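You operate a simulated robot arm through the tools that you are given. There is no shell and no other tool.

Carry out the task below with a simulated robot arm. There is one attempt and no reset: what you move stays moved.

JOB
Heat the saucepan on mid and dissolve two ladles of sugar in it.
Fine: small ladle; stir once it steams; ladle back in the small pan on the counter; lid on the tin; ring off at the end.

Only the result counts: the job must be done as asked and must still hold three seconds after the hand-in. Knocking over, shifting, dropping, spilling or breaking anything else fails it. Lids that push on must go on centred and level and be pressed home; caps that screw on are set level and turned clockwise until they are tight.

ROBOT AND FRAMES
A 7-joint arm with a two-finger parallel gripper, fixed in place. Base frame: the origin is at the foot of the arm, x ahead of it, y to its left, z up; the work surface is at about z = 0. Readings come in mm, rad, newtons and seconds.
With the tool pointing down near the work surface it reaches from about 260 to 680 mm from the base axis. Its first joint turns from -2.897 to 2.897 rad. Payload 2.5 kg.
The tool frame sits at the grasp point between the pads (the TCP): z along the fingers, y along the line on which they close. The tips reach 30 mm beyond it. The gripper opens to 94 mm. The fingers are 28 mm wide and 10 mm thick; the gripper's body (50 by 96 mm) begins 55 mm behind the TCP.
Orientation is that of the tool frame in the base frame, as [roll, pitch, yaw] about the fixed x, y, z axes, in that order (R = Rz(yaw) Ry(pitch) Rx(roll)). With the fingers straight down and closing along the base's y, the tool's x points along the base's -x, its y along +y and its z along -z.

CONTROLS
- The arm moves only by the tool move_arm. Its argument "rows" is a list of rows, each a list of 7 numbers: the gripper command, from -1 (shut) to 1 (fully open), values between in proportion, then the shift along the tool's x, y, z in mm, then the turn, a rotation vector about the tool's x, y, z in rad. In form: [[hand, x, y, z, ax, ay, az], ...]. A call has 1 to 20 rows; each row is the pose to reach, as a shift and turn from the pose commanded when the call began, along the tool's axes at that moment. A row lasts 0.2 s, in which the tool goes at most 50 mm and 0.15 rad; a call with a longer step from one row to the next is refused whole, and so is a gripper value outside its range. A pose out of reach is approached as far as the arm can. The call stops where the force on the tool passes 80 N (or 10 N more than at its start, if that is more) or the arm is blocked; 0.2 s more then pass. The fingers move at their own pace (about 72 mm/s each) and stop on an object; they squeeze with about 39 N. The grip force told is the motor's: it shows also when the fingers shut on nothing. Time passes only in rows, and 0.2 s behind the last, so rows that repeat a pose let the fingers close. The reply holds the time, the measured pose of the TCP, the force on the tool along the base axes, the opening and the grip force, in the units named above and with some noise, with the torque about the TCP (base axes, N m) and any sound that the robot's microphone picked up.
- Cameras (640 x 400 px; columns grow to the right, rows downward): "scene" is fixed at [57.9, 497.7, 678.4]; the picture's right is [-0.77, -0.63, 0.00], its down [-0.36, 0.44, -0.82] and it looks along [0.52, -0.64, -0.57] (base axes); focal length 314 px, centre (320, 200). "wrist" rides on the gripper at [76, 14, -102] in the tool frame; the picture's right is [-0.18, 0.98, 0.00], its down [-0.75, -0.14, -0.64] and it looks along [-0.63, -0.12, 0.77] (tool axes); focal length 243 px, centre (320, 200). There is no depth. A picture from a camera that has moved, and an enlarged one, comes with that camera's place and axes in the base frame and with its lens. The place of the scene camera against the robot may be out by one fixed shift of up to 25 mm in any direction.
- snapshot(camera): a new picture of that camera. It takes no simulated time.
- close_up(camera, box): a new picture of the part [left, top, right, bottom] of that camera's present view, enlarged. It takes no simulated time.
- job_done(): hands the job in; it is judged then, once.

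Places have to be worked out from the pictures, the camera data and where the tool is seen. Open the gripper and draw the arm clear of the work before you hand the job in, unless the task says otherwise.

The tools are called after "Call:" as name(argument=value, ...) on one line, values as JSON. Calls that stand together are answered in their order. move_arm: Moves the arm, as the interface text tells. Its arguments: {"type":"object","properties":{"rows":{"type":"array","items":{"type":"array","items":{"type":"number"}}}},"required":["rows"]} The other tools are called the same way: snapshot (camera) takes a picture; close_up (camera, box) takes an enlarged picture of a part of a camera's view; job_done () hands the job in.

At the start:

```text
clock: 0.0
tool_pos: [347.9, 112.0, 429.8]
tool_rot: [3.141, -0.001, -3.141]
wrist_force: [0.5, -0.1, 0.3]
ft_torque: [0.0, -0.02, 0.0]
opening: 94.2
grip_force: 0.1
```

scene: 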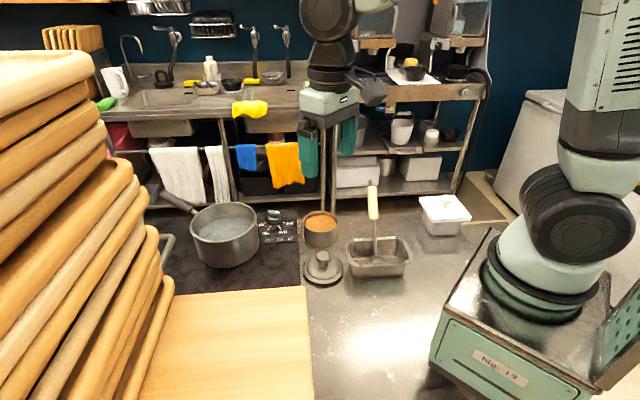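
wrist: 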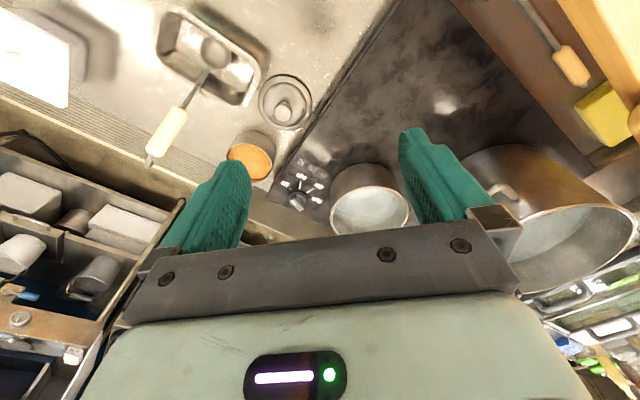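

I'll begin by inspecting the scene closely: pot, knob, tin, lid, ladle in pan.

Call:
close_up(camera="scene", box=[160, 170, 320, 290])

Call:
close_up(camera="scene", box=[290, 170, 480, 290])

Call:
close_up(camera="wrist", box=[130, 0, 350, 220])

Call:
close_up(camera="wrist", box=[260, 120, 420, 240])

Call:
close_up(camera="wrist", box=[440, 0, 640, 240])

```text
3.33 times, centred on (240, 230) of scene
camera zoom: at [57.9, 497.7, 678.4], right [-0.77, -0.63, 0.0], down [-0.36, 0.44, -0.82], along [0.52, -0.64, -0.57], focal length 1046 px, centre (587, 100)
```

zoom: 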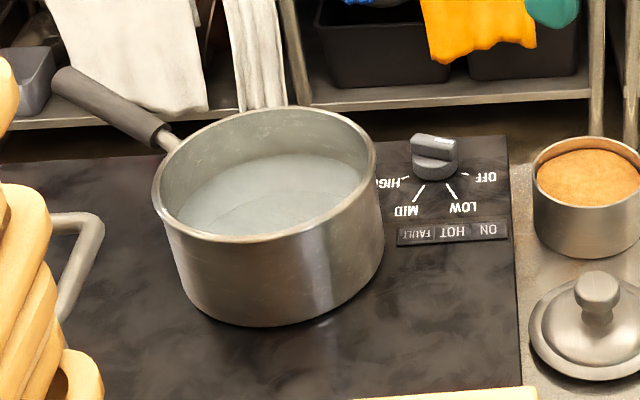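

```text
3.33 times, centred on (385, 230) of scene
camera zoom: at [57.9, 497.7, 678.4], right [-0.77, -0.63, 0.0], down [-0.36, 0.44, -0.82], along [0.52, -0.64, -0.57], focal length 1046 px, centre (103, 100)
```

zoom: 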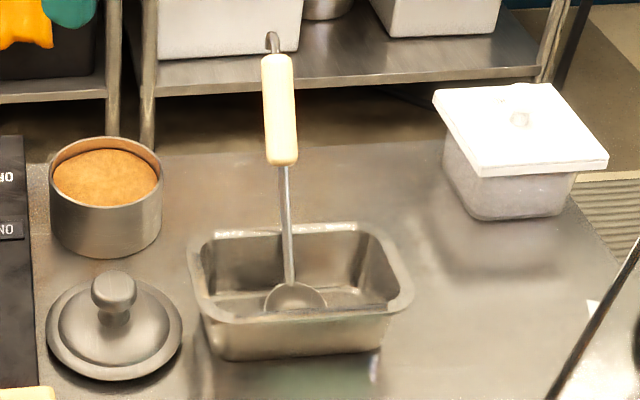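

```text
1.82 times, centred on (240, 110) of wrist
camera zoom: at [271.5, 125.5, 531.2], right [0.18, 0.98, 0.0], down [0.75, -0.14, 0.64], along [0.63, -0.12, -0.77], focal length 441 px, centre (466, 364)
```

zoom: 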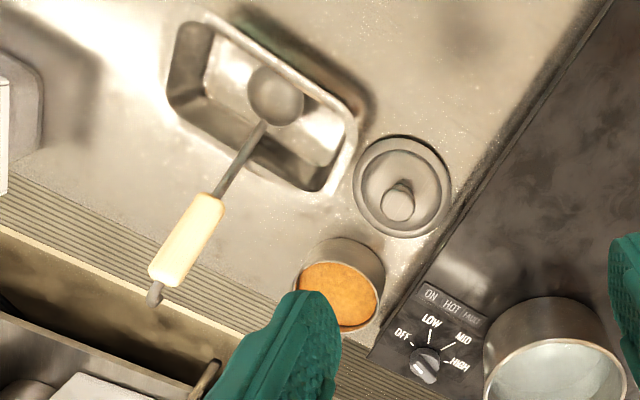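

```text
3.33 times, centred on (340, 180) of wrist
camera zoom: at [271.5, 125.5, 531.2], right [0.18, 0.98, 0.0], down [0.75, -0.14, 0.64], along [0.63, -0.12, -0.77], focal length 809 px, centre (253, 267)
```

zoom: 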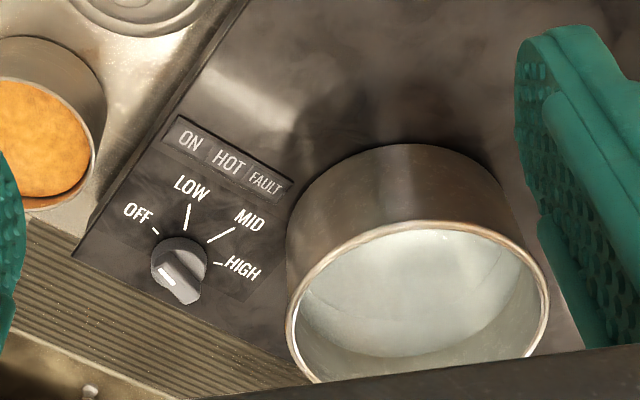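

```text
1.67 times, centred on (540, 120) of wrist
camera zoom: at [271.5, 125.5, 531.2], right [0.18, 0.98, 0.0], down [0.75, -0.14, 0.64], along [0.63, -0.12, -0.77], focal length 404 px, centre (-47, 333)
```

zoom: 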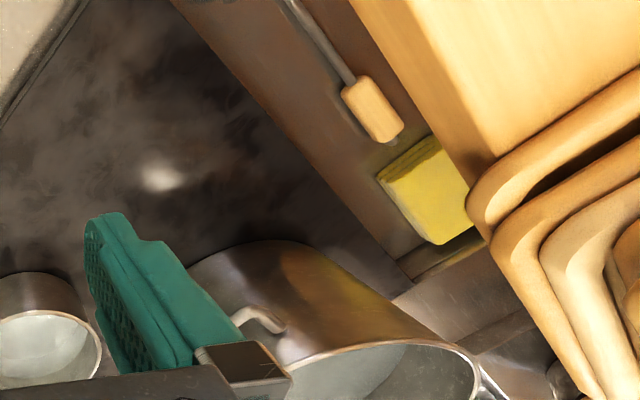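

The sugar tin, lid and loaf-style pan (with a ladle) are around x≈500, y≈-90; the knob is near (680,-20), and a second ladle lies hidden to the left. I move higher-forward to view the knob and pan better.

Call:
move_arm(rows=[[1, -33, -28, 20, 0, 0, 0], [1, -66, -56, 40, 0, 0, 0], [1, -99, -84, 60, 0, 0, 0], [1, -132, -112, 80, 0, 0, 0], [1, -132, -112, 80, 0, 0, 0]])

Call:
snapshot(camera="wrist")

Call:
snapshot(camera="scene")

```text
clock: 1.2
tool_pos: [479.4, 0.8, 347.4]
tool_rot: [3.141, 0.0, 3.14]
wrist_force: [-0.2, -0.3, 0.6]
ft_torque: [0.0, -0.04, -0.01]
opening: 94.1
grip_force: 0.1
```

```text
taken
camera wrist: at [403.4, 13.4, 449.8], right [0.18, 0.98, 0.0], down [0.75, -0.14, 0.64], along [0.63, -0.12, -0.77], focal length 243 px, centre (320, 200)
```

wrist: 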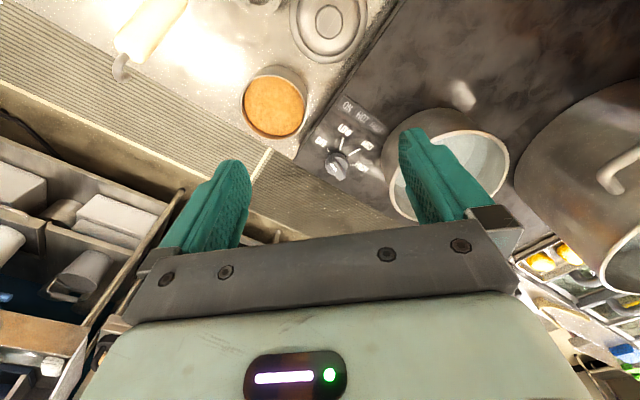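

```text
taken
```

scene: 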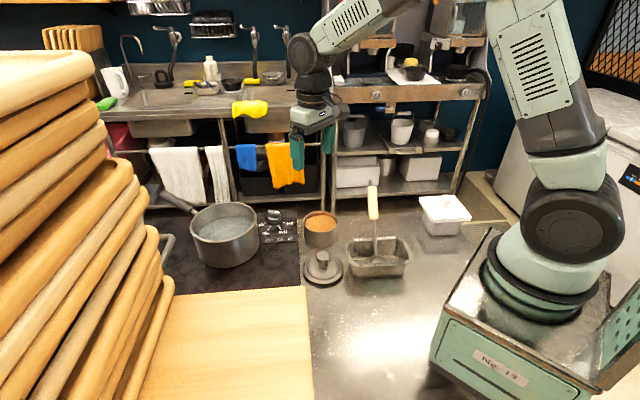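

Zooming on the knob and tin to read the marker direction.

Call:
close_up(camera="wrist", box=[290, 80, 410, 200])

Call:
close_up(camera="scene", box=[250, 200, 306, 250])

Call:
close_up(camera="wrist", box=[380, 60, 640, 260])

```text
3.33 times, centred on (350, 140) of wrist
camera zoom: at [403.4, 13.4, 449.8], right [0.18, 0.98, 0.0], down [0.75, -0.14, 0.64], along [0.63, -0.12, -0.77], focal length 809 px, centre (220, 400)
```

zoom: 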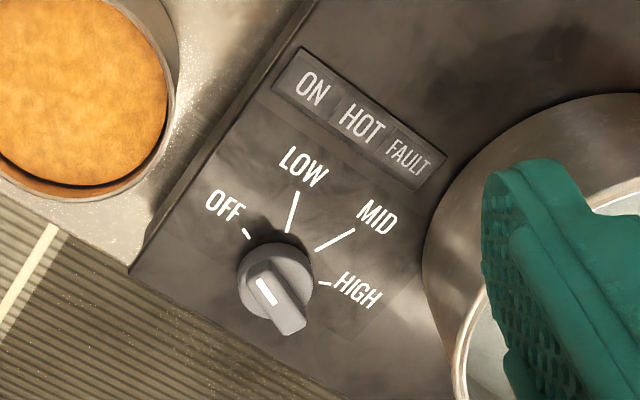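

```text
8.00 times, centred on (278, 225) of scene
camera zoom: at [57.9, 497.7, 678.4], right [-0.77, -0.63, 0.0], down [-0.36, 0.44, -0.82], along [0.52, -0.64, -0.57], focal length 2511 px, centre (656, 0)
```

zoom: 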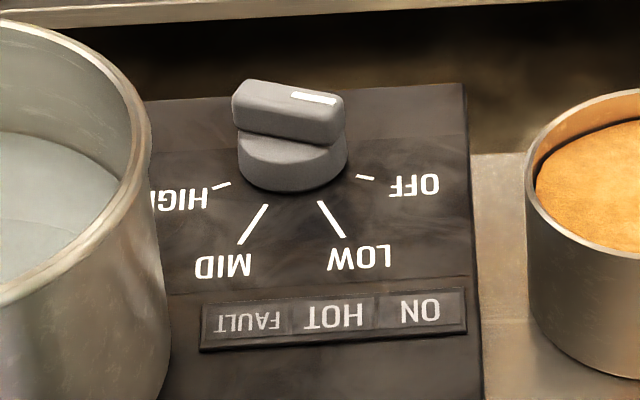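

```text
2.00 times, centred on (510, 160) of wrist
camera zoom: at [403.4, 13.4, 449.8], right [0.18, 0.98, 0.0], down [0.75, -0.14, 0.64], along [0.63, -0.12, -0.77], focal length 485 px, centre (-60, 280)
```

zoom: 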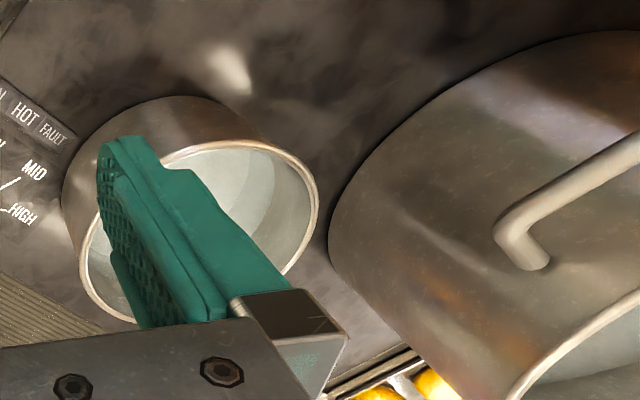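

Knob pointer is at OFF; triangulating the ticks between two views suggests the hob surface is near z≈50. I take another view from further right to triangulate pan, ladle, tin and lid.

Call:
move_arm(rows=[[1, 24, -43, 7, 0, 0, 0], [1, 52, -86, 14, 0, 0, 0], [1, 80, -130, 20, 0, 0, 0], [1, 80, -130, 20, 0, 0, 0]])

Call:
snapshot(camera="wrist")

Call:
close_up(camera="wrist", box=[100, 0, 420, 200])

Call:
close_up(camera="wrist", box=[320, 0, 640, 200])

```text
refused: row 2 steps farther than a row can; nothing moved
```

```text
taken
camera wrist: at [403.4, 13.4, 449.8], right [0.18, 0.98, 0.0], down [0.75, -0.14, 0.64], along [0.63, -0.12, -0.77], focal length 243 px, centre (320, 200)
```

wrist: 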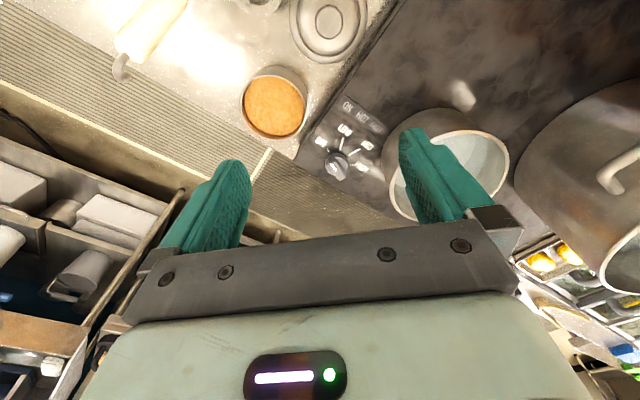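

```text
2.00 times, centred on (260, 100) of wrist
camera zoom: at [403.4, 13.4, 449.8], right [0.18, 0.98, 0.0], down [0.75, -0.14, 0.64], along [0.63, -0.12, -0.77], focal length 485 px, centre (440, 400)
```

zoom: 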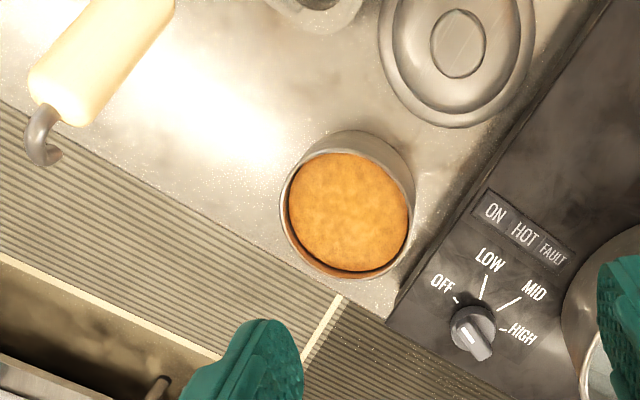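

```text
2.00 times, centred on (480, 100) of wrist
camera zoom: at [403.4, 13.4, 449.8], right [0.18, 0.98, 0.0], down [0.75, -0.14, 0.64], along [0.63, -0.12, -0.77], focal length 485 px, centre (0, 400)
```

zoom: 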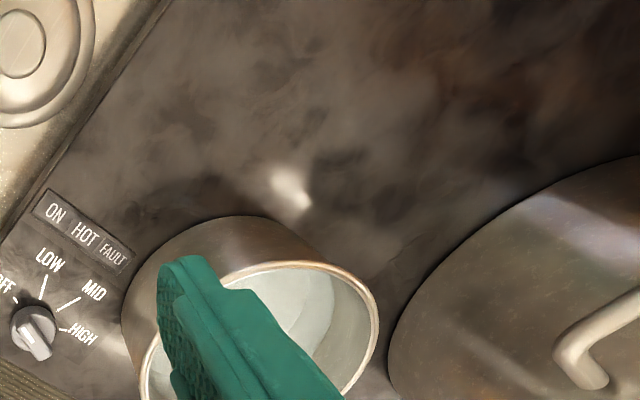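

The step was too long; I resend the same move in smaller steps.

Call:
move_arm(rows=[[1, 20, -33, 5, 0, 0, 0], [1, 40, -66, 10, 0, 0, 0], [1, 60, -99, 15, 0, 0, 0], [1, 80, -130, 20, 0, 0, 0], [1, 80, -130, 20, 0, 0, 0]])

Call:
close_up(camera="wrist", box=[100, 0, 420, 200])

Call:
close_up(camera="wrist", box=[320, 0, 640, 200])

```text
clock: 2.4
tool_pos: [399.4, -131.0, 326.6]
tool_rot: [3.141, -0.001, -3.141]
wrist_force: [-0.2, 1.2, 0.1]
ft_torque: [0.03, 0.03, 0.01]
opening: 94.0
grip_force: 0.1
```

```text
2.00 times, centred on (260, 100) of wrist
camera zoom: at [323.6, -118.5, 428.2], right [0.18, 0.98, 0.0], down [0.75, -0.14, 0.64], along [0.63, -0.12, -0.77], focal length 485 px, centre (440, 400)
```

zoom: 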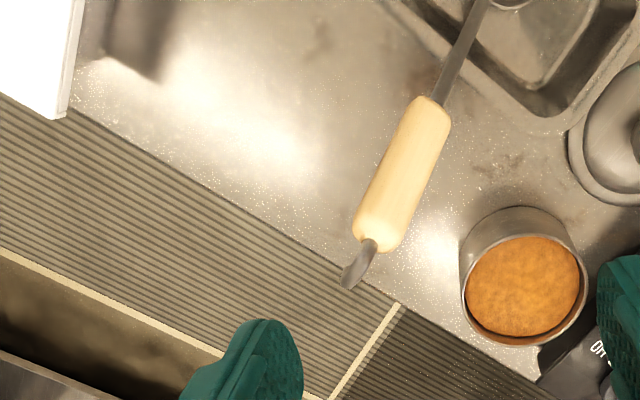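

```text
2.00 times, centred on (480, 100) of wrist
camera zoom: at [323.6, -118.5, 428.2], right [0.18, 0.98, 0.0], down [0.75, -0.14, 0.64], along [0.63, -0.12, -0.77], focal length 485 px, centre (0, 400)
```

zoom: 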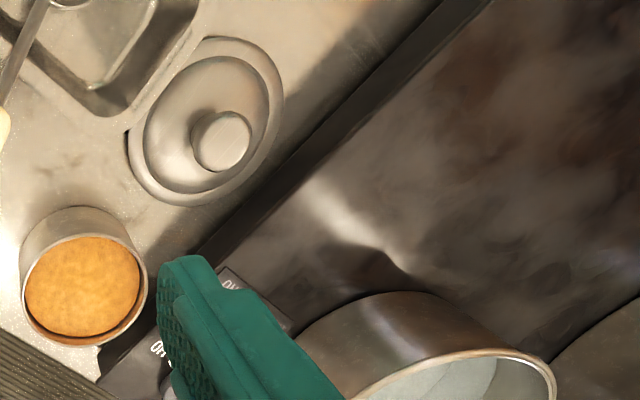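

The hob top is at about z≈66, tin rim at (521,-83,59), lid knob at (431,20,~52), ladle handle end at (408,-166,~197). Next I look left at the second ladle to compare sizes.

Call:
move_arm(rows=[[1, 14, 36, -15, 0, 0, -0.14], [1, 28, 72, -30, 0, 0, -0.28], [1, 42, 108, -45, 0, 0, -0.42], [1, 56, 144, -60, 0, 0, -0.56], [1, 70, 180, -75, 0, 0, -0.7], [1, 84, 216, -90, 0, 0, -0.84], [1, 99, 251, -103, 0, 0, -0.98], [1, 99, 251, -103, 0, 0, -0.98]])

Call:
snapshot(camera="wrist")

Call:
snapshot(camera="scene")

```text
clock: 4.2
tool_pos: [298.3, 123.0, 432.1]
tool_rot: [3.141, 0.0, -2.16]
wrist_force: [0.1, -0.1, -0.4]
ft_torque: [0.01, 0.01, -0.02]
opening: 94.1
grip_force: 0.1
```

```text
taken
camera wrist: at [244.7, 66.3, 534.7], right [-0.71, 0.7, 0.0], down [0.54, 0.55, 0.64], along [0.45, 0.46, -0.77], focal length 243 px, centre (320, 200)
```

wrist: 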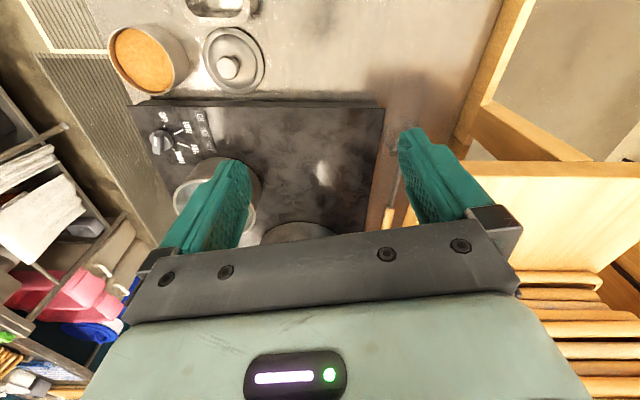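

```text
taken
```

scene: 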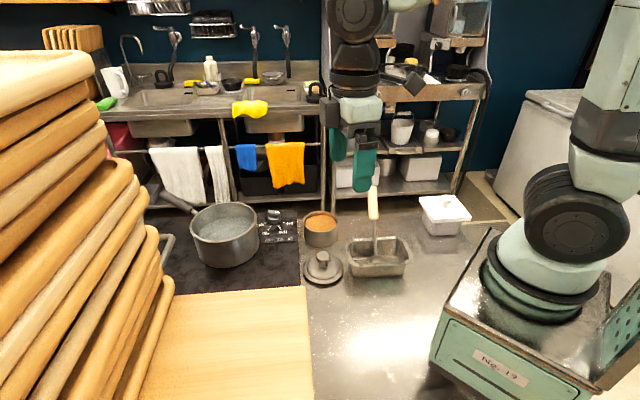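

The second ladle is visible between the hob and the board stack; zooming.

Call:
close_up(camera="wrist", box=[320, 60, 520, 240])

Call:
close_up(camera="wrist", box=[100, 0, 400, 240])

```text
2.22 times, centred on (420, 150) of wrist
camera zoom: at [244.7, 66.3, 534.7], right [-0.71, 0.7, 0.0], down [0.54, 0.55, 0.64], along [0.45, 0.46, -0.77], focal length 539 px, centre (98, 311)
```

zoom: 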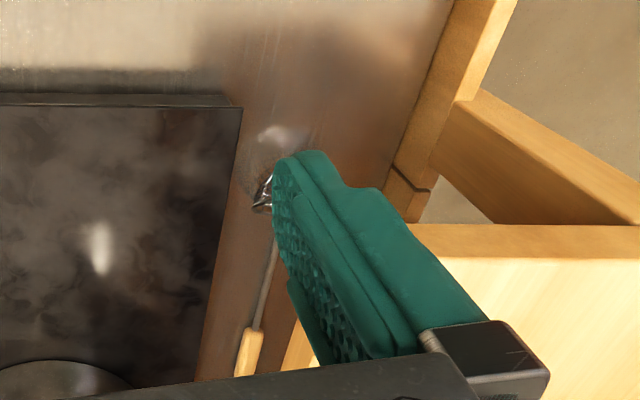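

```text
1.67 times, centred on (250, 120) of wrist
camera zoom: at [244.7, 66.3, 534.7], right [-0.71, 0.7, 0.0], down [0.54, 0.55, 0.64], along [0.45, 0.46, -0.77], focal length 404 px, centre (437, 333)
```

zoom: 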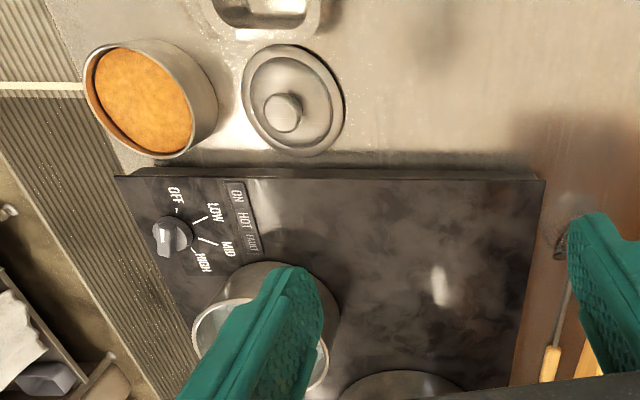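

Finger hides the bowl; I shift sideways by 80 mm to see it between the fingers.

Call:
move_arm(rows=[[1, 0, 40, 0, 0, 0, 0], [1, 0, 80, 0, 0, 0, 0], [1, 0, 80, 0, 0, 0, 0]])

Call:
snapshot(camera="wrist")

Call:
close_up(camera="wrist", box=[220, 60, 420, 240])

```text
clock: 5.0
tool_pos: [234.0, 166.4, 431.2]
tool_rot: [-3.141, -0.001, -2.163]
wrist_force: [-0.2, -0.3, 0.5]
ft_torque: [-0.04, -0.01, -0.01]
opening: 94.0
grip_force: 0.0
```

```text
taken
camera wrist: at [180.0, 110.3, 532.9], right [-0.71, 0.7, 0.0], down [0.54, 0.55, 0.64], along [0.45, 0.46, -0.77], focal length 243 px, centre (320, 200)
```

wrist: 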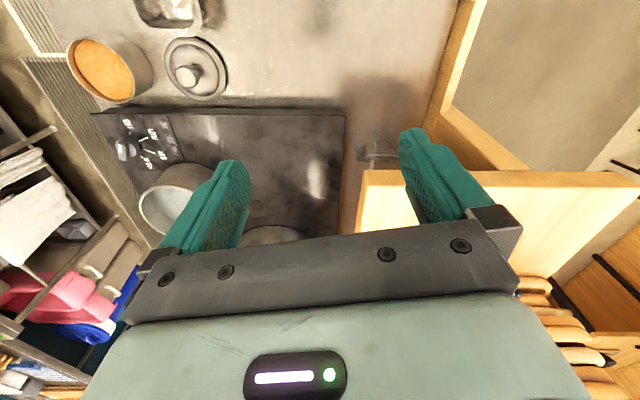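

```text
2.22 times, centred on (320, 150) of wrist
camera zoom: at [180.0, 110.3, 532.9], right [-0.71, 0.7, 0.0], down [0.54, 0.55, 0.64], along [0.45, 0.46, -0.77], focal length 539 px, centre (320, 311)
```

zoom: 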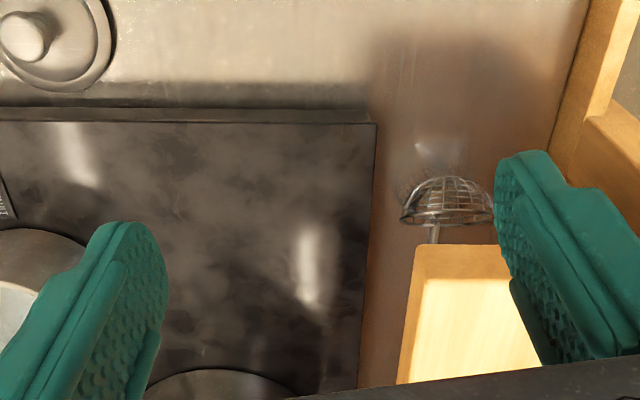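

That second item is a wire skimmer, not a ladle, so the only ladle is the one in the small pan. I zoom the scene camera on the pan and ladle, lid and pot.

Call:
close_up(camera="scene", box=[340, 180, 420, 285])

Call:
close_up(camera="scene", box=[295, 205, 355, 290])

Call:
close_up(camera="scene", box=[150, 185, 300, 275])

```text
3.81 times, centred on (380, 232) of scene
camera zoom: at [57.9, 497.7, 678.4], right [-0.77, -0.63, 0.0], down [-0.36, 0.44, -0.82], along [0.52, -0.64, -0.57], focal length 1196 px, centre (91, 76)
```

zoom: 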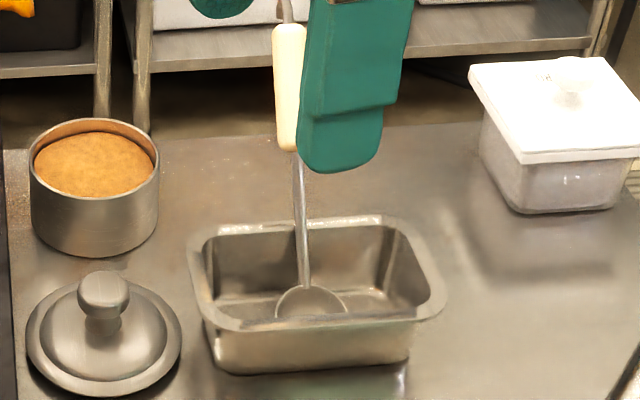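

```text
4.71 times, centred on (325, 248) of scene
camera zoom: at [57.9, 497.7, 678.4], right [-0.77, -0.63, 0.0], down [-0.36, 0.44, -0.82], along [0.52, -0.64, -0.57], focal length 1477 px, centre (296, -24)
```

zoom: 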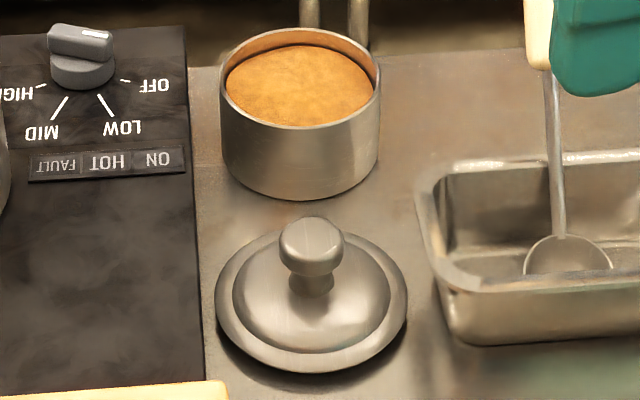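

```text
4.27 times, centred on (225, 230) of scene
camera zoom: at [57.9, 497.7, 678.4], right [-0.77, -0.63, 0.0], down [-0.36, 0.44, -0.82], along [0.52, -0.64, -0.57], focal length 1339 px, centre (725, 72)
```

zoom: 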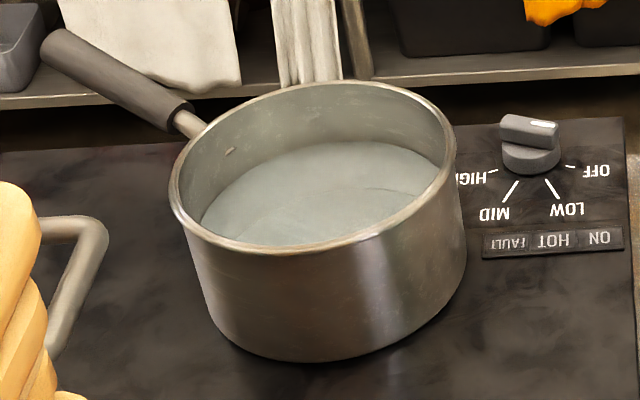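

I move to view the pan and ladle from the +y side up close.

Call:
move_arm(rows=[[1, 6.7, -9.8, 11.4, 0, 0, 0.14], [1, 13.5, -19.6, 22.8, 0, 0, 0.28], [1, 20.2, -29.5, 34.2, 0, 0, 0.42], [1, 26.9, -39.3, 45.6, 0, 0, 0.56], [1, 33.7, -49.1, 57, 0, 0, 0.7], [1, 40.4, -59, 68.4, 0, 0, 0.84], [1, 47.1, -68.8, 79.8, 0, 0, 0.98], [1, 53.9, -78.6, 91.2, 0, 0, 1.12], [1, 60.6, -88.4, 102.6, 0, 0, 1.26], [1, 67.3, -98.3, 114, 0, 0, 1.4], [1, 74.1, -108.1, 125.4, 0, 0, 1.54], [1, 80.8, -117.9, 136.8, 0, 0, 1.68], [1, 87.5, -127.7, 148.2, 0, 0, 1.82], [1, 94.3, -137.6, 159.6, 0, 0, 1.96], [1, 101, -147.4, 171, 0, 0, 2.1], [1, 101, -147.4, 171, 0, 0, 2.1]])

Call:
snapshot(camera="wrist")

Call:
close_up(camera="wrist", box=[160, 0, 480, 200])

```text
clock: 8.4
tool_pos: [298.0, 0.3, 262.7]
tool_rot: [3.141, -0.001, 2.023]
wrist_force: [0.1, 0.3, 0.4]
ft_torque: [-0.04, -0.02, 0.02]
opening: 94.3
grip_force: 0.0
```

```text
taken
camera wrist: at [278.5, 74.3, 363.9], right [0.97, 0.26, 0.0], down [0.2, -0.74, 0.64], along [0.17, -0.62, -0.77], focal length 243 px, centre (320, 200)
```

wrist: 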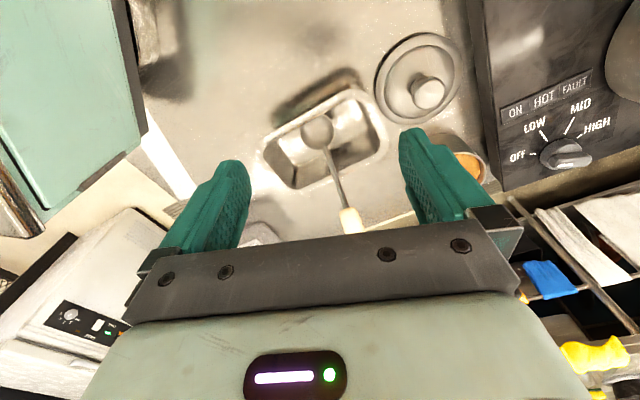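

```text
2.00 times, centred on (320, 100) of wrist
camera zoom: at [278.5, 74.3, 363.9], right [0.97, 0.26, 0.0], down [0.2, -0.74, 0.64], along [0.17, -0.62, -0.77], focal length 485 px, centre (320, 400)
```

zoom: 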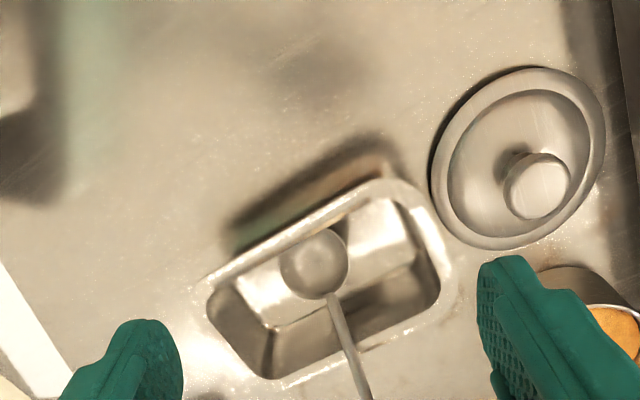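

Zooming further on the ladle bowl.

Call:
close_up(camera="wrist", box=[290, 105, 350, 175])

Call:
close_up(camera="scene", box=[360, 230, 400, 275])

Call:
close_up(camera="scene", box=[350, 180, 400, 240])

```text
5.71 times, centred on (320, 140) of wrist
camera zoom: at [278.5, 74.3, 363.9], right [0.97, 0.26, 0.0], down [0.2, -0.74, 0.64], along [0.17, -0.62, -0.77], focal length 1386 px, centre (320, 543)
```

zoom: 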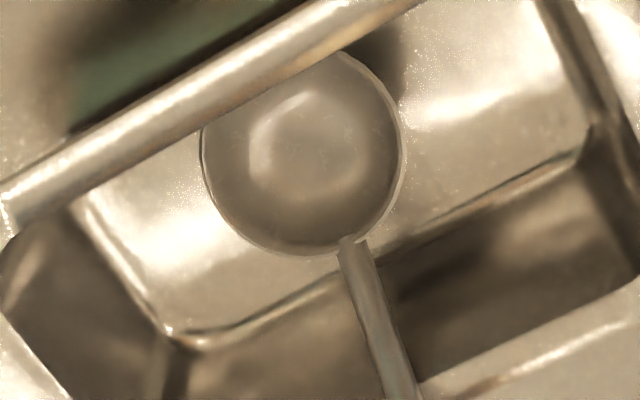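

```text
8.89 times, centred on (380, 252) of scene
camera zoom: at [57.9, 497.7, 678.4], right [-0.77, -0.63, 0.0], down [-0.36, 0.44, -0.82], along [0.52, -0.64, -0.57], focal length 2790 px, centre (-213, -267)
```

zoom: 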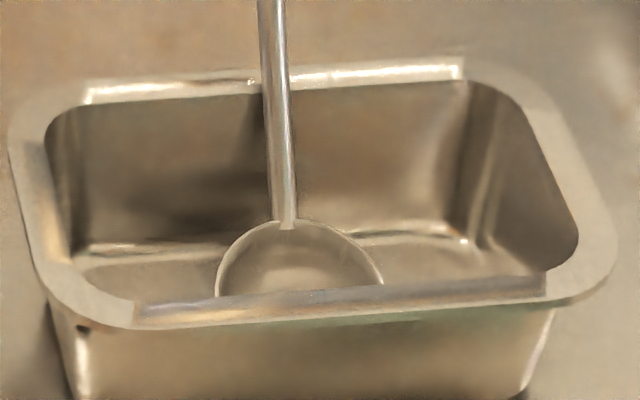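

```text
6.67 times, centred on (375, 210) of scene
camera zoom: at [57.9, 497.7, 678.4], right [-0.77, -0.63, 0.0], down [-0.36, 0.44, -0.82], along [0.52, -0.64, -0.57], focal length 2093 px, centre (-47, 133)
```

zoom: 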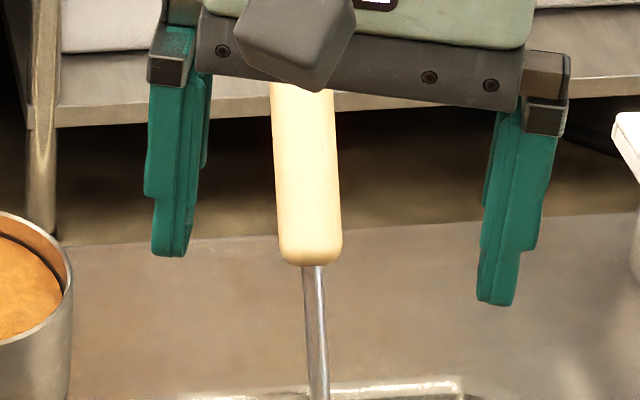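

The ladle bowl is open upward, R≈26 mm at about (314,-72), with the handle leaning up toward (408,-166,197). I'll set the knob first: move above it with jaws turned to match the bar (yaw ≈ 206°).

Call:
move_arm(rows=[[1, -12, 24.7, 3, 0, 0, -0.143], [1, -24, 49.4, 6, 0, 0, -0.286], [1, -36, 74.1, 9, 0, 0, -0.429], [1, -48, 98.8, 12, 0, 0, -0.572], [1, -60, 123.5, 15, 0, 0, -0.715], [1, -72, 148.1, 18, 0, 0, -0.858], [1, -84, 172.8, 21, 0, 0, -1.0], [1, -96, 197.5, 24, 0, 0, -1.143], [1, -108, 222.2, 27, 0, 0, -1.286], [1, -120, 246.9, 30, 0, 0, -1.429], [1, -132, 271.6, 33, 0, 0, -1.572], [1, -132, 271.6, 33, 0, 0, -1.572]])

Call:
snapshot(camera="wrist")

Call:
snapshot(camera="scene")

```text
clock: 11.0
tool_pos: [601.8, 0.7, 228.6]
tool_rot: [-3.141, 0.0, -2.687]
wrist_force: [-0.1, 0.2, -0.3]
ft_torque: [0.02, 0.01, -0.03]
opening: 94.4
grip_force: 0.0
```

```text
taken
camera wrist: at [526.3, -20.4, 330.5], right [-0.27, 0.96, 0.0], down [0.74, 0.2, 0.64], along [0.62, 0.17, -0.77], focal length 243 px, centre (320, 200)
```

wrist: 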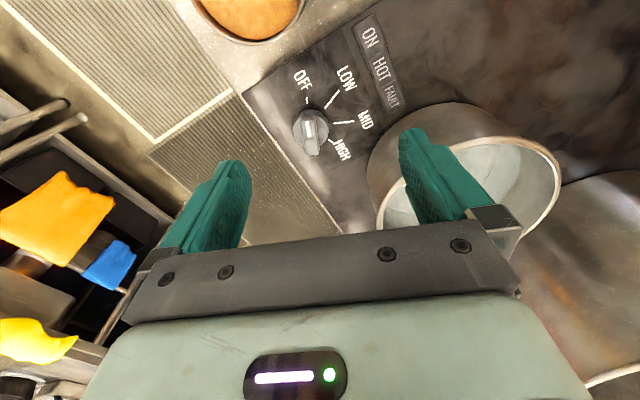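

```text
taken
```

scene: 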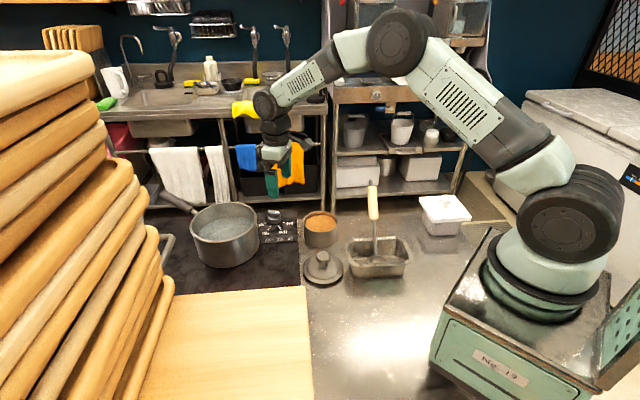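

Zooming on the knob from here to fix its centre, height and bar thickness.

Call:
close_up(camera="wrist", box=[270, 50, 390, 170])

Call:
close_up(camera="wrist", box=[360, 80, 600, 240])

Call:
close_up(camera="scene", box=[240, 130, 340, 230])

```text
3.33 times, centred on (330, 110) of wrist
camera zoom: at [526.3, -20.4, 330.5], right [-0.27, 0.96, 0.0], down [0.74, 0.2, 0.64], along [0.62, 0.17, -0.77], focal length 809 px, centre (287, 500)
```

zoom: 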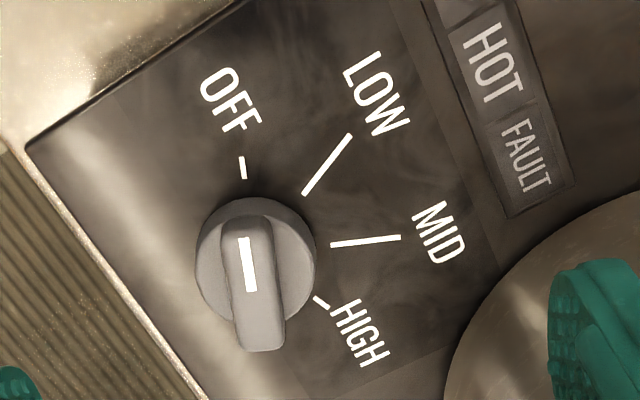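

```text
2.50 times, centred on (480, 160) of wrist
camera zoom: at [526.3, -20.4, 330.5], right [-0.27, 0.96, 0.0], down [0.74, 0.2, 0.64], along [0.62, 0.17, -0.77], focal length 606 px, centre (-80, 300)
```

zoom: 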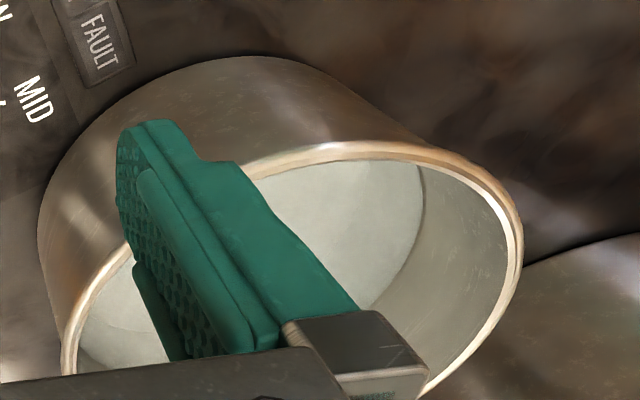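

```text
4.00 times, centred on (290, 180) of scene
camera zoom: at [57.9, 497.7, 678.4], right [-0.77, -0.63, 0.0], down [-0.36, 0.44, -0.82], along [0.52, -0.64, -0.57], focal length 1256 px, centre (440, 280)
```

zoom: 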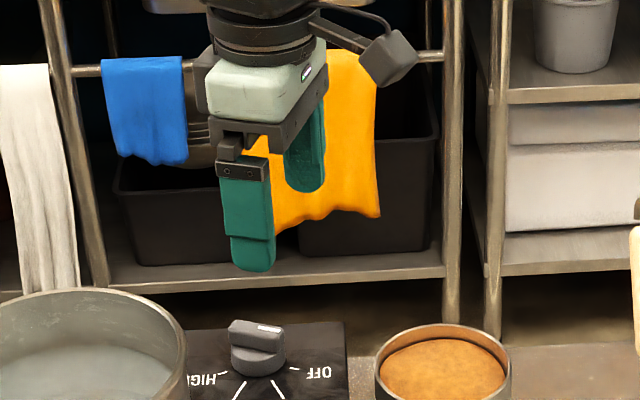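

The hob surface triangulates to z≈61, knob axis at (639,1), OFF at 205°, MID at 112°, bar ~16 mm thick with top at ~92. I lower half-open fingers over the bar.

Call:
move_arm(rows=[[0.1, -17, -8, 40, 0, 0, 0], [0.1, -33.8, -16.2, 80, 0, 0, 0.025], [0.1, -33.8, -16.2, 95, 0, 0, 0.025], [0.1, -33.8, -16.2, 95, 0, 0, 0.025]])

Call:
close_up(camera="wrist", box=[160, 60, 480, 260])

Call:
close_up(camera="scene", box=[240, 160, 320, 240])

```text
clock: 12.0
tool_pos: [640.0, -1.0, 135.4]
tool_rot: [3.14, -0.001, -2.714]
wrist_force: [0.0, 0.7, -0.2]
ft_torque: [-0.02, 0.01, 0.0]
opening: 51.8
grip_force: 0.0
```

```text
2.00 times, centred on (320, 160) of wrist
camera zoom: at [564.0, -20.6, 236.3], right [-0.24, 0.97, 0.0], down [0.74, 0.18, 0.64], along [0.62, 0.15, -0.77], focal length 485 px, centre (320, 280)
```

zoom: 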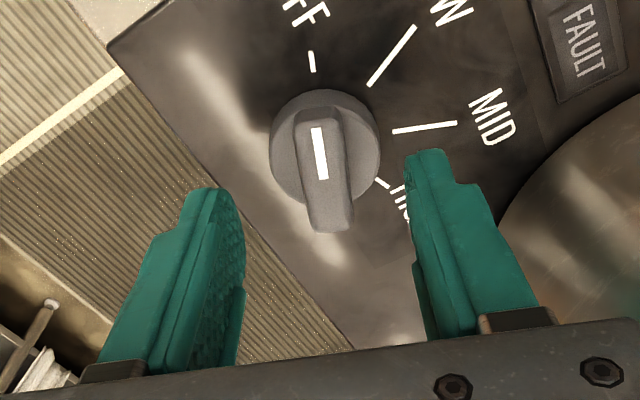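

```text
5.00 times, centred on (280, 200) of scene
camera zoom: at [57.9, 497.7, 678.4], right [-0.77, -0.63, 0.0], down [-0.36, 0.44, -0.82], along [0.52, -0.64, -0.57], focal length 1570 px, centre (520, 200)
```

zoom: 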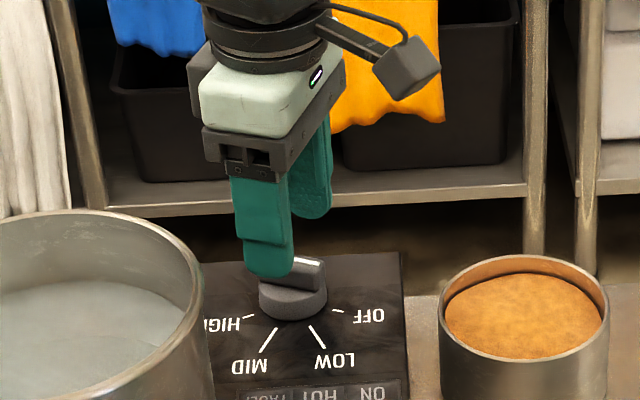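

Alignment looks right; I lower 26 mm and close on the bar.

Call:
move_arm(rows=[[0.1, 0, 0, 13, 0, 0, 0], [0.1, 0, 0, 26, 0, 0, 0], [0.1, 0, 0, 26, 0, 0, 0], [-1, 0, 0, 26, 0, 0, 0], [-1, 0, 0, 26, 0, 0, 0], [-1, 0, 0, 26, 0, 0, 0]])

Call:
close_up(camera="wrist", box=[160, 60, 480, 260])

Call:
close_up(camera="scene", box=[240, 160, 320, 240])

```text
clock: 13.4
tool_pos: [638.0, 0.4, 109.7]
tool_rot: [3.141, 0.001, -2.717]
wrist_force: [-7.7, 7.7, 2.3]
ft_torque: [-0.17, -0.04, -1.05]
opening: 16.2
grip_force: 44.7
```

```text
2.00 times, centred on (320, 160) of wrist
camera zoom: at [563.8, -19.4, 210.4], right [-0.24, 0.97, 0.0], down [0.75, 0.18, 0.64], along [0.62, 0.15, -0.77], focal length 485 px, centre (320, 280)
```

zoom: 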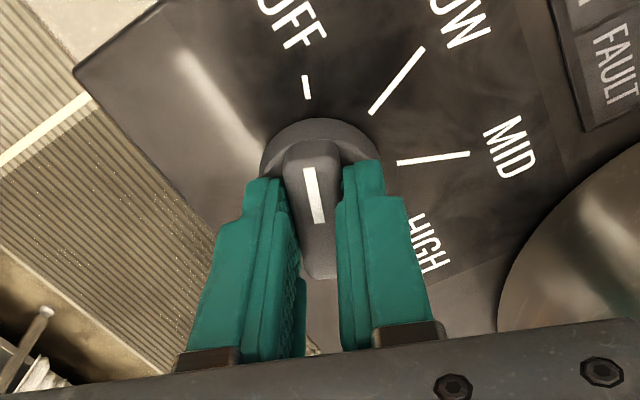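

```text
5.00 times, centred on (280, 200) of scene
camera zoom: at [57.9, 497.7, 678.4], right [-0.77, -0.63, 0.0], down [-0.36, 0.44, -0.82], along [0.52, -0.64, -0.57], focal length 1570 px, centre (520, 200)
```

zoom: 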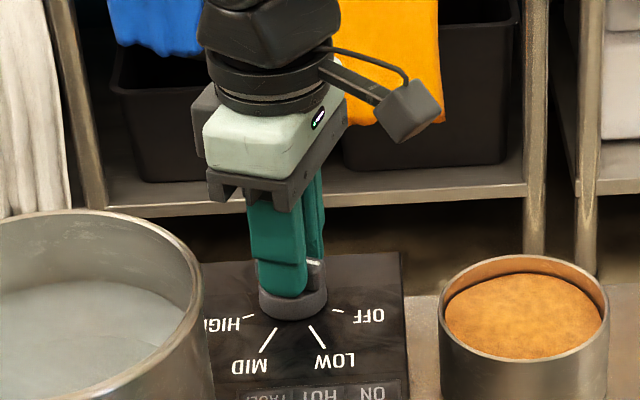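

Gripped the bar (16 mm). Now I turn it clockwise (seen from above) by about 92° from OFF to MID.

Call:
move_arm(rows=[[-1, 0, 0, 26, 0, 0, 0.0], [-1, 0, 0, 26, 0, 0, 0.0]])

```text
clock: 13.7
tool_pos: [640.0, 1.0, 106.9]
tool_rot: [3.137, -0.001, -2.72]
wrist_force: [-8.0, 1.9, 13.8]
ft_torque: [-0.62, 0.46, -1.21]
opening: 15.9
grip_force: 44.7
stopped in row 1: the force on the tool passed its limit at 117 N (the readings are from after the stop); the commanded pose is now the measured one
```

My mistake: that shift was relative to the new pose, so it pressed down briefly. I back up 2.5 mm and rotate in place.

Call:
move_arm(rows=[[-1, 0, 0, -2.5, 0, 0, 0.0], [-1, 0, 0, -2.5, 0, 0, 0.0]])

Call:
close_up(camera="scene", box=[240, 160, 320, 240])

```text
clock: 14.3
tool_pos: [639.2, -0.5, 107.4]
tool_rot: [3.139, 0.0, -2.719]
wrist_force: [10.7, 4.5, -12.1]
ft_torque: [-0.39, -0.22, -1.36]
opening: 16.1
grip_force: 44.9
```

```text
5.00 times, centred on (280, 200) of scene
camera zoom: at [57.9, 497.7, 678.4], right [-0.77, -0.63, 0.0], down [-0.36, 0.44, -0.82], along [0.52, -0.64, -0.57], focal length 1570 px, centre (520, 200)
```

zoom: 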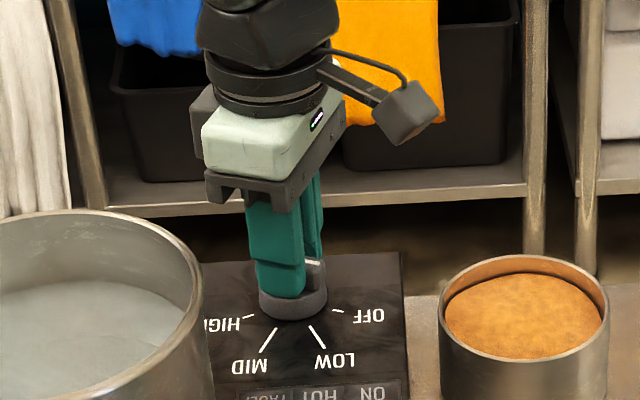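

Knob intact. I rotate clockwise about the knob axis by ~1.6 rad.

Call:
move_arm(rows=[[-1, 0, 0, 0, 0, 0, 0.13], [-1, 0, 0, 0, 0, 0, 0.26], [-1, 0, 0, 0, 0, 0, 0.39], [-1, 0, 0, 0, 0, 0, 0.52], [-1, 0, 0, 0, 0, 0, 0.65], [-1, 0, 0, 0, 0, 0, 0.78], [-1, 0, 0, 0, 0, 0, 0.78]])

Call:
close_up(camera="scene", box=[240, 160, 320, 240])

Call:
close_up(camera="wrist", box=[160, 60, 480, 260])

```text
clock: 15.9
tool_pos: [640.3, 0.9, 106.8]
tool_rot: [3.14, -0.003, 2.786]
wrist_force: [20.8, 4.5, -30.0]
ft_torque: [0.09, -0.2, 0.01]
opening: 16.1
grip_force: 45.5
```

```text
5.00 times, centred on (280, 200) of scene
camera zoom: at [57.9, 497.7, 678.4], right [-0.77, -0.63, 0.0], down [-0.36, 0.44, -0.82], along [0.52, -0.64, -0.57], focal length 1570 px, centre (520, 200)
```

zoom: 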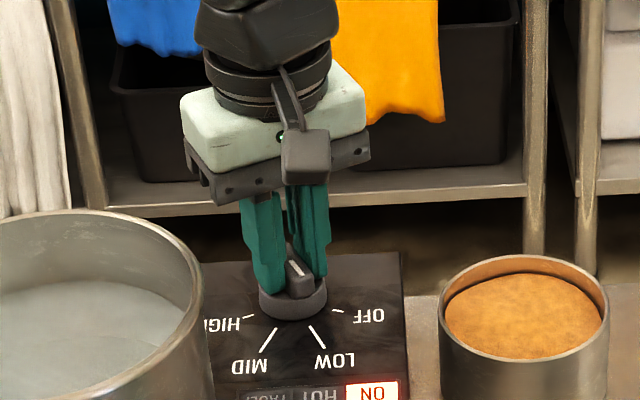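

```text
2.00 times, centred on (320, 160) of wrist
camera zoom: at [573.7, 39.8, 209.5], right [0.52, 0.86, 0.0], down [0.66, -0.4, 0.64], along [0.55, -0.33, -0.77], focal length 485 px, centre (320, 280)
```

zoom: 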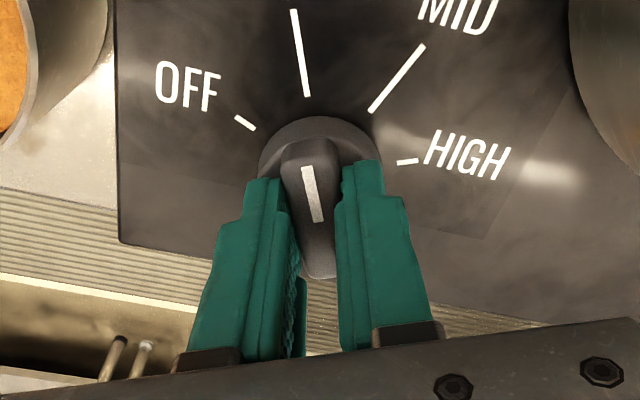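

ON lit and the pointer is at LOW; I continue another 0.82 rad to MID (slightly easing the upward pull).

Call:
move_arm(rows=[[-1, 0, 0, 1, 0, 0, 0.13], [-1, 0, 0, 1.5, 0, 0, 0.26], [-1, 0, 0, 1.5, 0, 0, 0.39], [-1, 0, 0, 1.5, 0, 0, 0.52], [-1, 0, 0, 1.5, 0, 0, 0.65], [-1, 0, 0, 1.5, 0, 0, 0.78], [-1, 0, 0, 1.5, 0, 0, 0.826], [-1, 0, 0, 1.5, 0, 0, 0.826]])

Call:
close_up(camera="scene", box=[240, 160, 320, 240])

Call:
close_up(camera="wrist", box=[160, 60, 480, 260])

```text
clock: 17.7
tool_pos: [639.3, 1.1, 107.3]
tool_rot: [3.14, -0.002, 1.959]
wrist_force: [5.6, 3.9, 7.9]
ft_torque: [1.06, 0.32, 0.03]
opening: 15.9
grip_force: 44.3
```

```text
5.00 times, centred on (280, 200) of scene
camera zoom: at [57.9, 497.7, 678.4], right [-0.77, -0.63, 0.0], down [-0.36, 0.44, -0.82], along [0.52, -0.64, -0.57], focal length 1570 px, centre (520, 200)
```

zoom: 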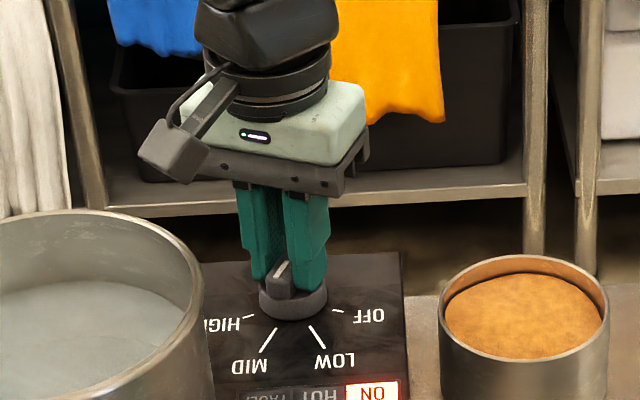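

```text
2.00 times, centred on (320, 160) of wrist
camera zoom: at [624.5, 76.0, 209.4], right [0.98, 0.2, 0.0], down [0.16, -0.75, 0.64], along [0.13, -0.63, -0.77], focal length 485 px, centre (320, 280)
```

zoom: 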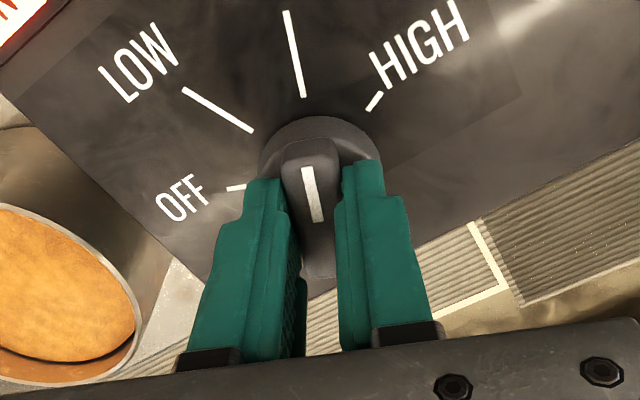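

Pointer at MID with ON lit. I release and lift straight up.

Call:
move_arm(rows=[[0.0, 0, 0, 0, 0, 0, 0], [0.0, 0, 0, 0, 0, 0, 0], [0.0, 0, 0, 0, 0, 0, 0], [0.0, 0, 0, -40, 0, 0, 0], [0.0, 0, 0, -80, 0, 0, 0], [0.2, 0, 0, -130, 0, 0, 0], [0.2, 0, 0, -180, 0, 0, 0], [0.2, 0, 0, -180, 0, 0, 0]])

Call:
close_up(camera="scene", box=[160, 160, 320, 280])

Call:
snapshot(camera="wrist")

```text
clock: 19.5
tool_pos: [640.9, 2.4, 286.8]
tool_rot: [-3.14, -0.003, 1.96]
wrist_force: [0.6, 0.9, -0.4]
ft_torque: [-0.02, 0.06, 0.0]
opening: 56.1
grip_force: 0.1
```

```text
3.33 times, centred on (240, 220) of scene
camera zoom: at [57.9, 497.7, 678.4], right [-0.77, -0.63, 0.0], down [-0.36, 0.44, -0.82], along [0.52, -0.64, -0.57], focal length 1046 px, centre (587, 133)
```

zoom: 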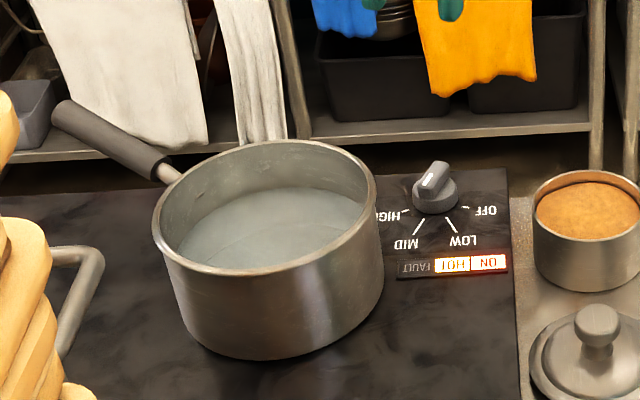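

```text
taken
camera wrist: at [625.7, 77.4, 389.0], right [0.98, 0.2, 0.0], down [0.16, -0.75, 0.64], along [0.13, -0.63, -0.77], focal length 243 px, centre (320, 200)
```

wrist: 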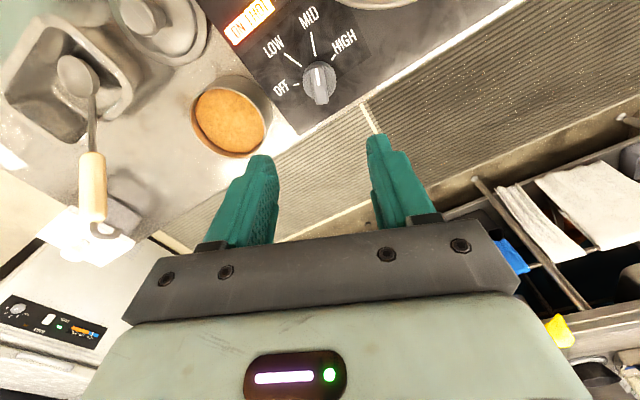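

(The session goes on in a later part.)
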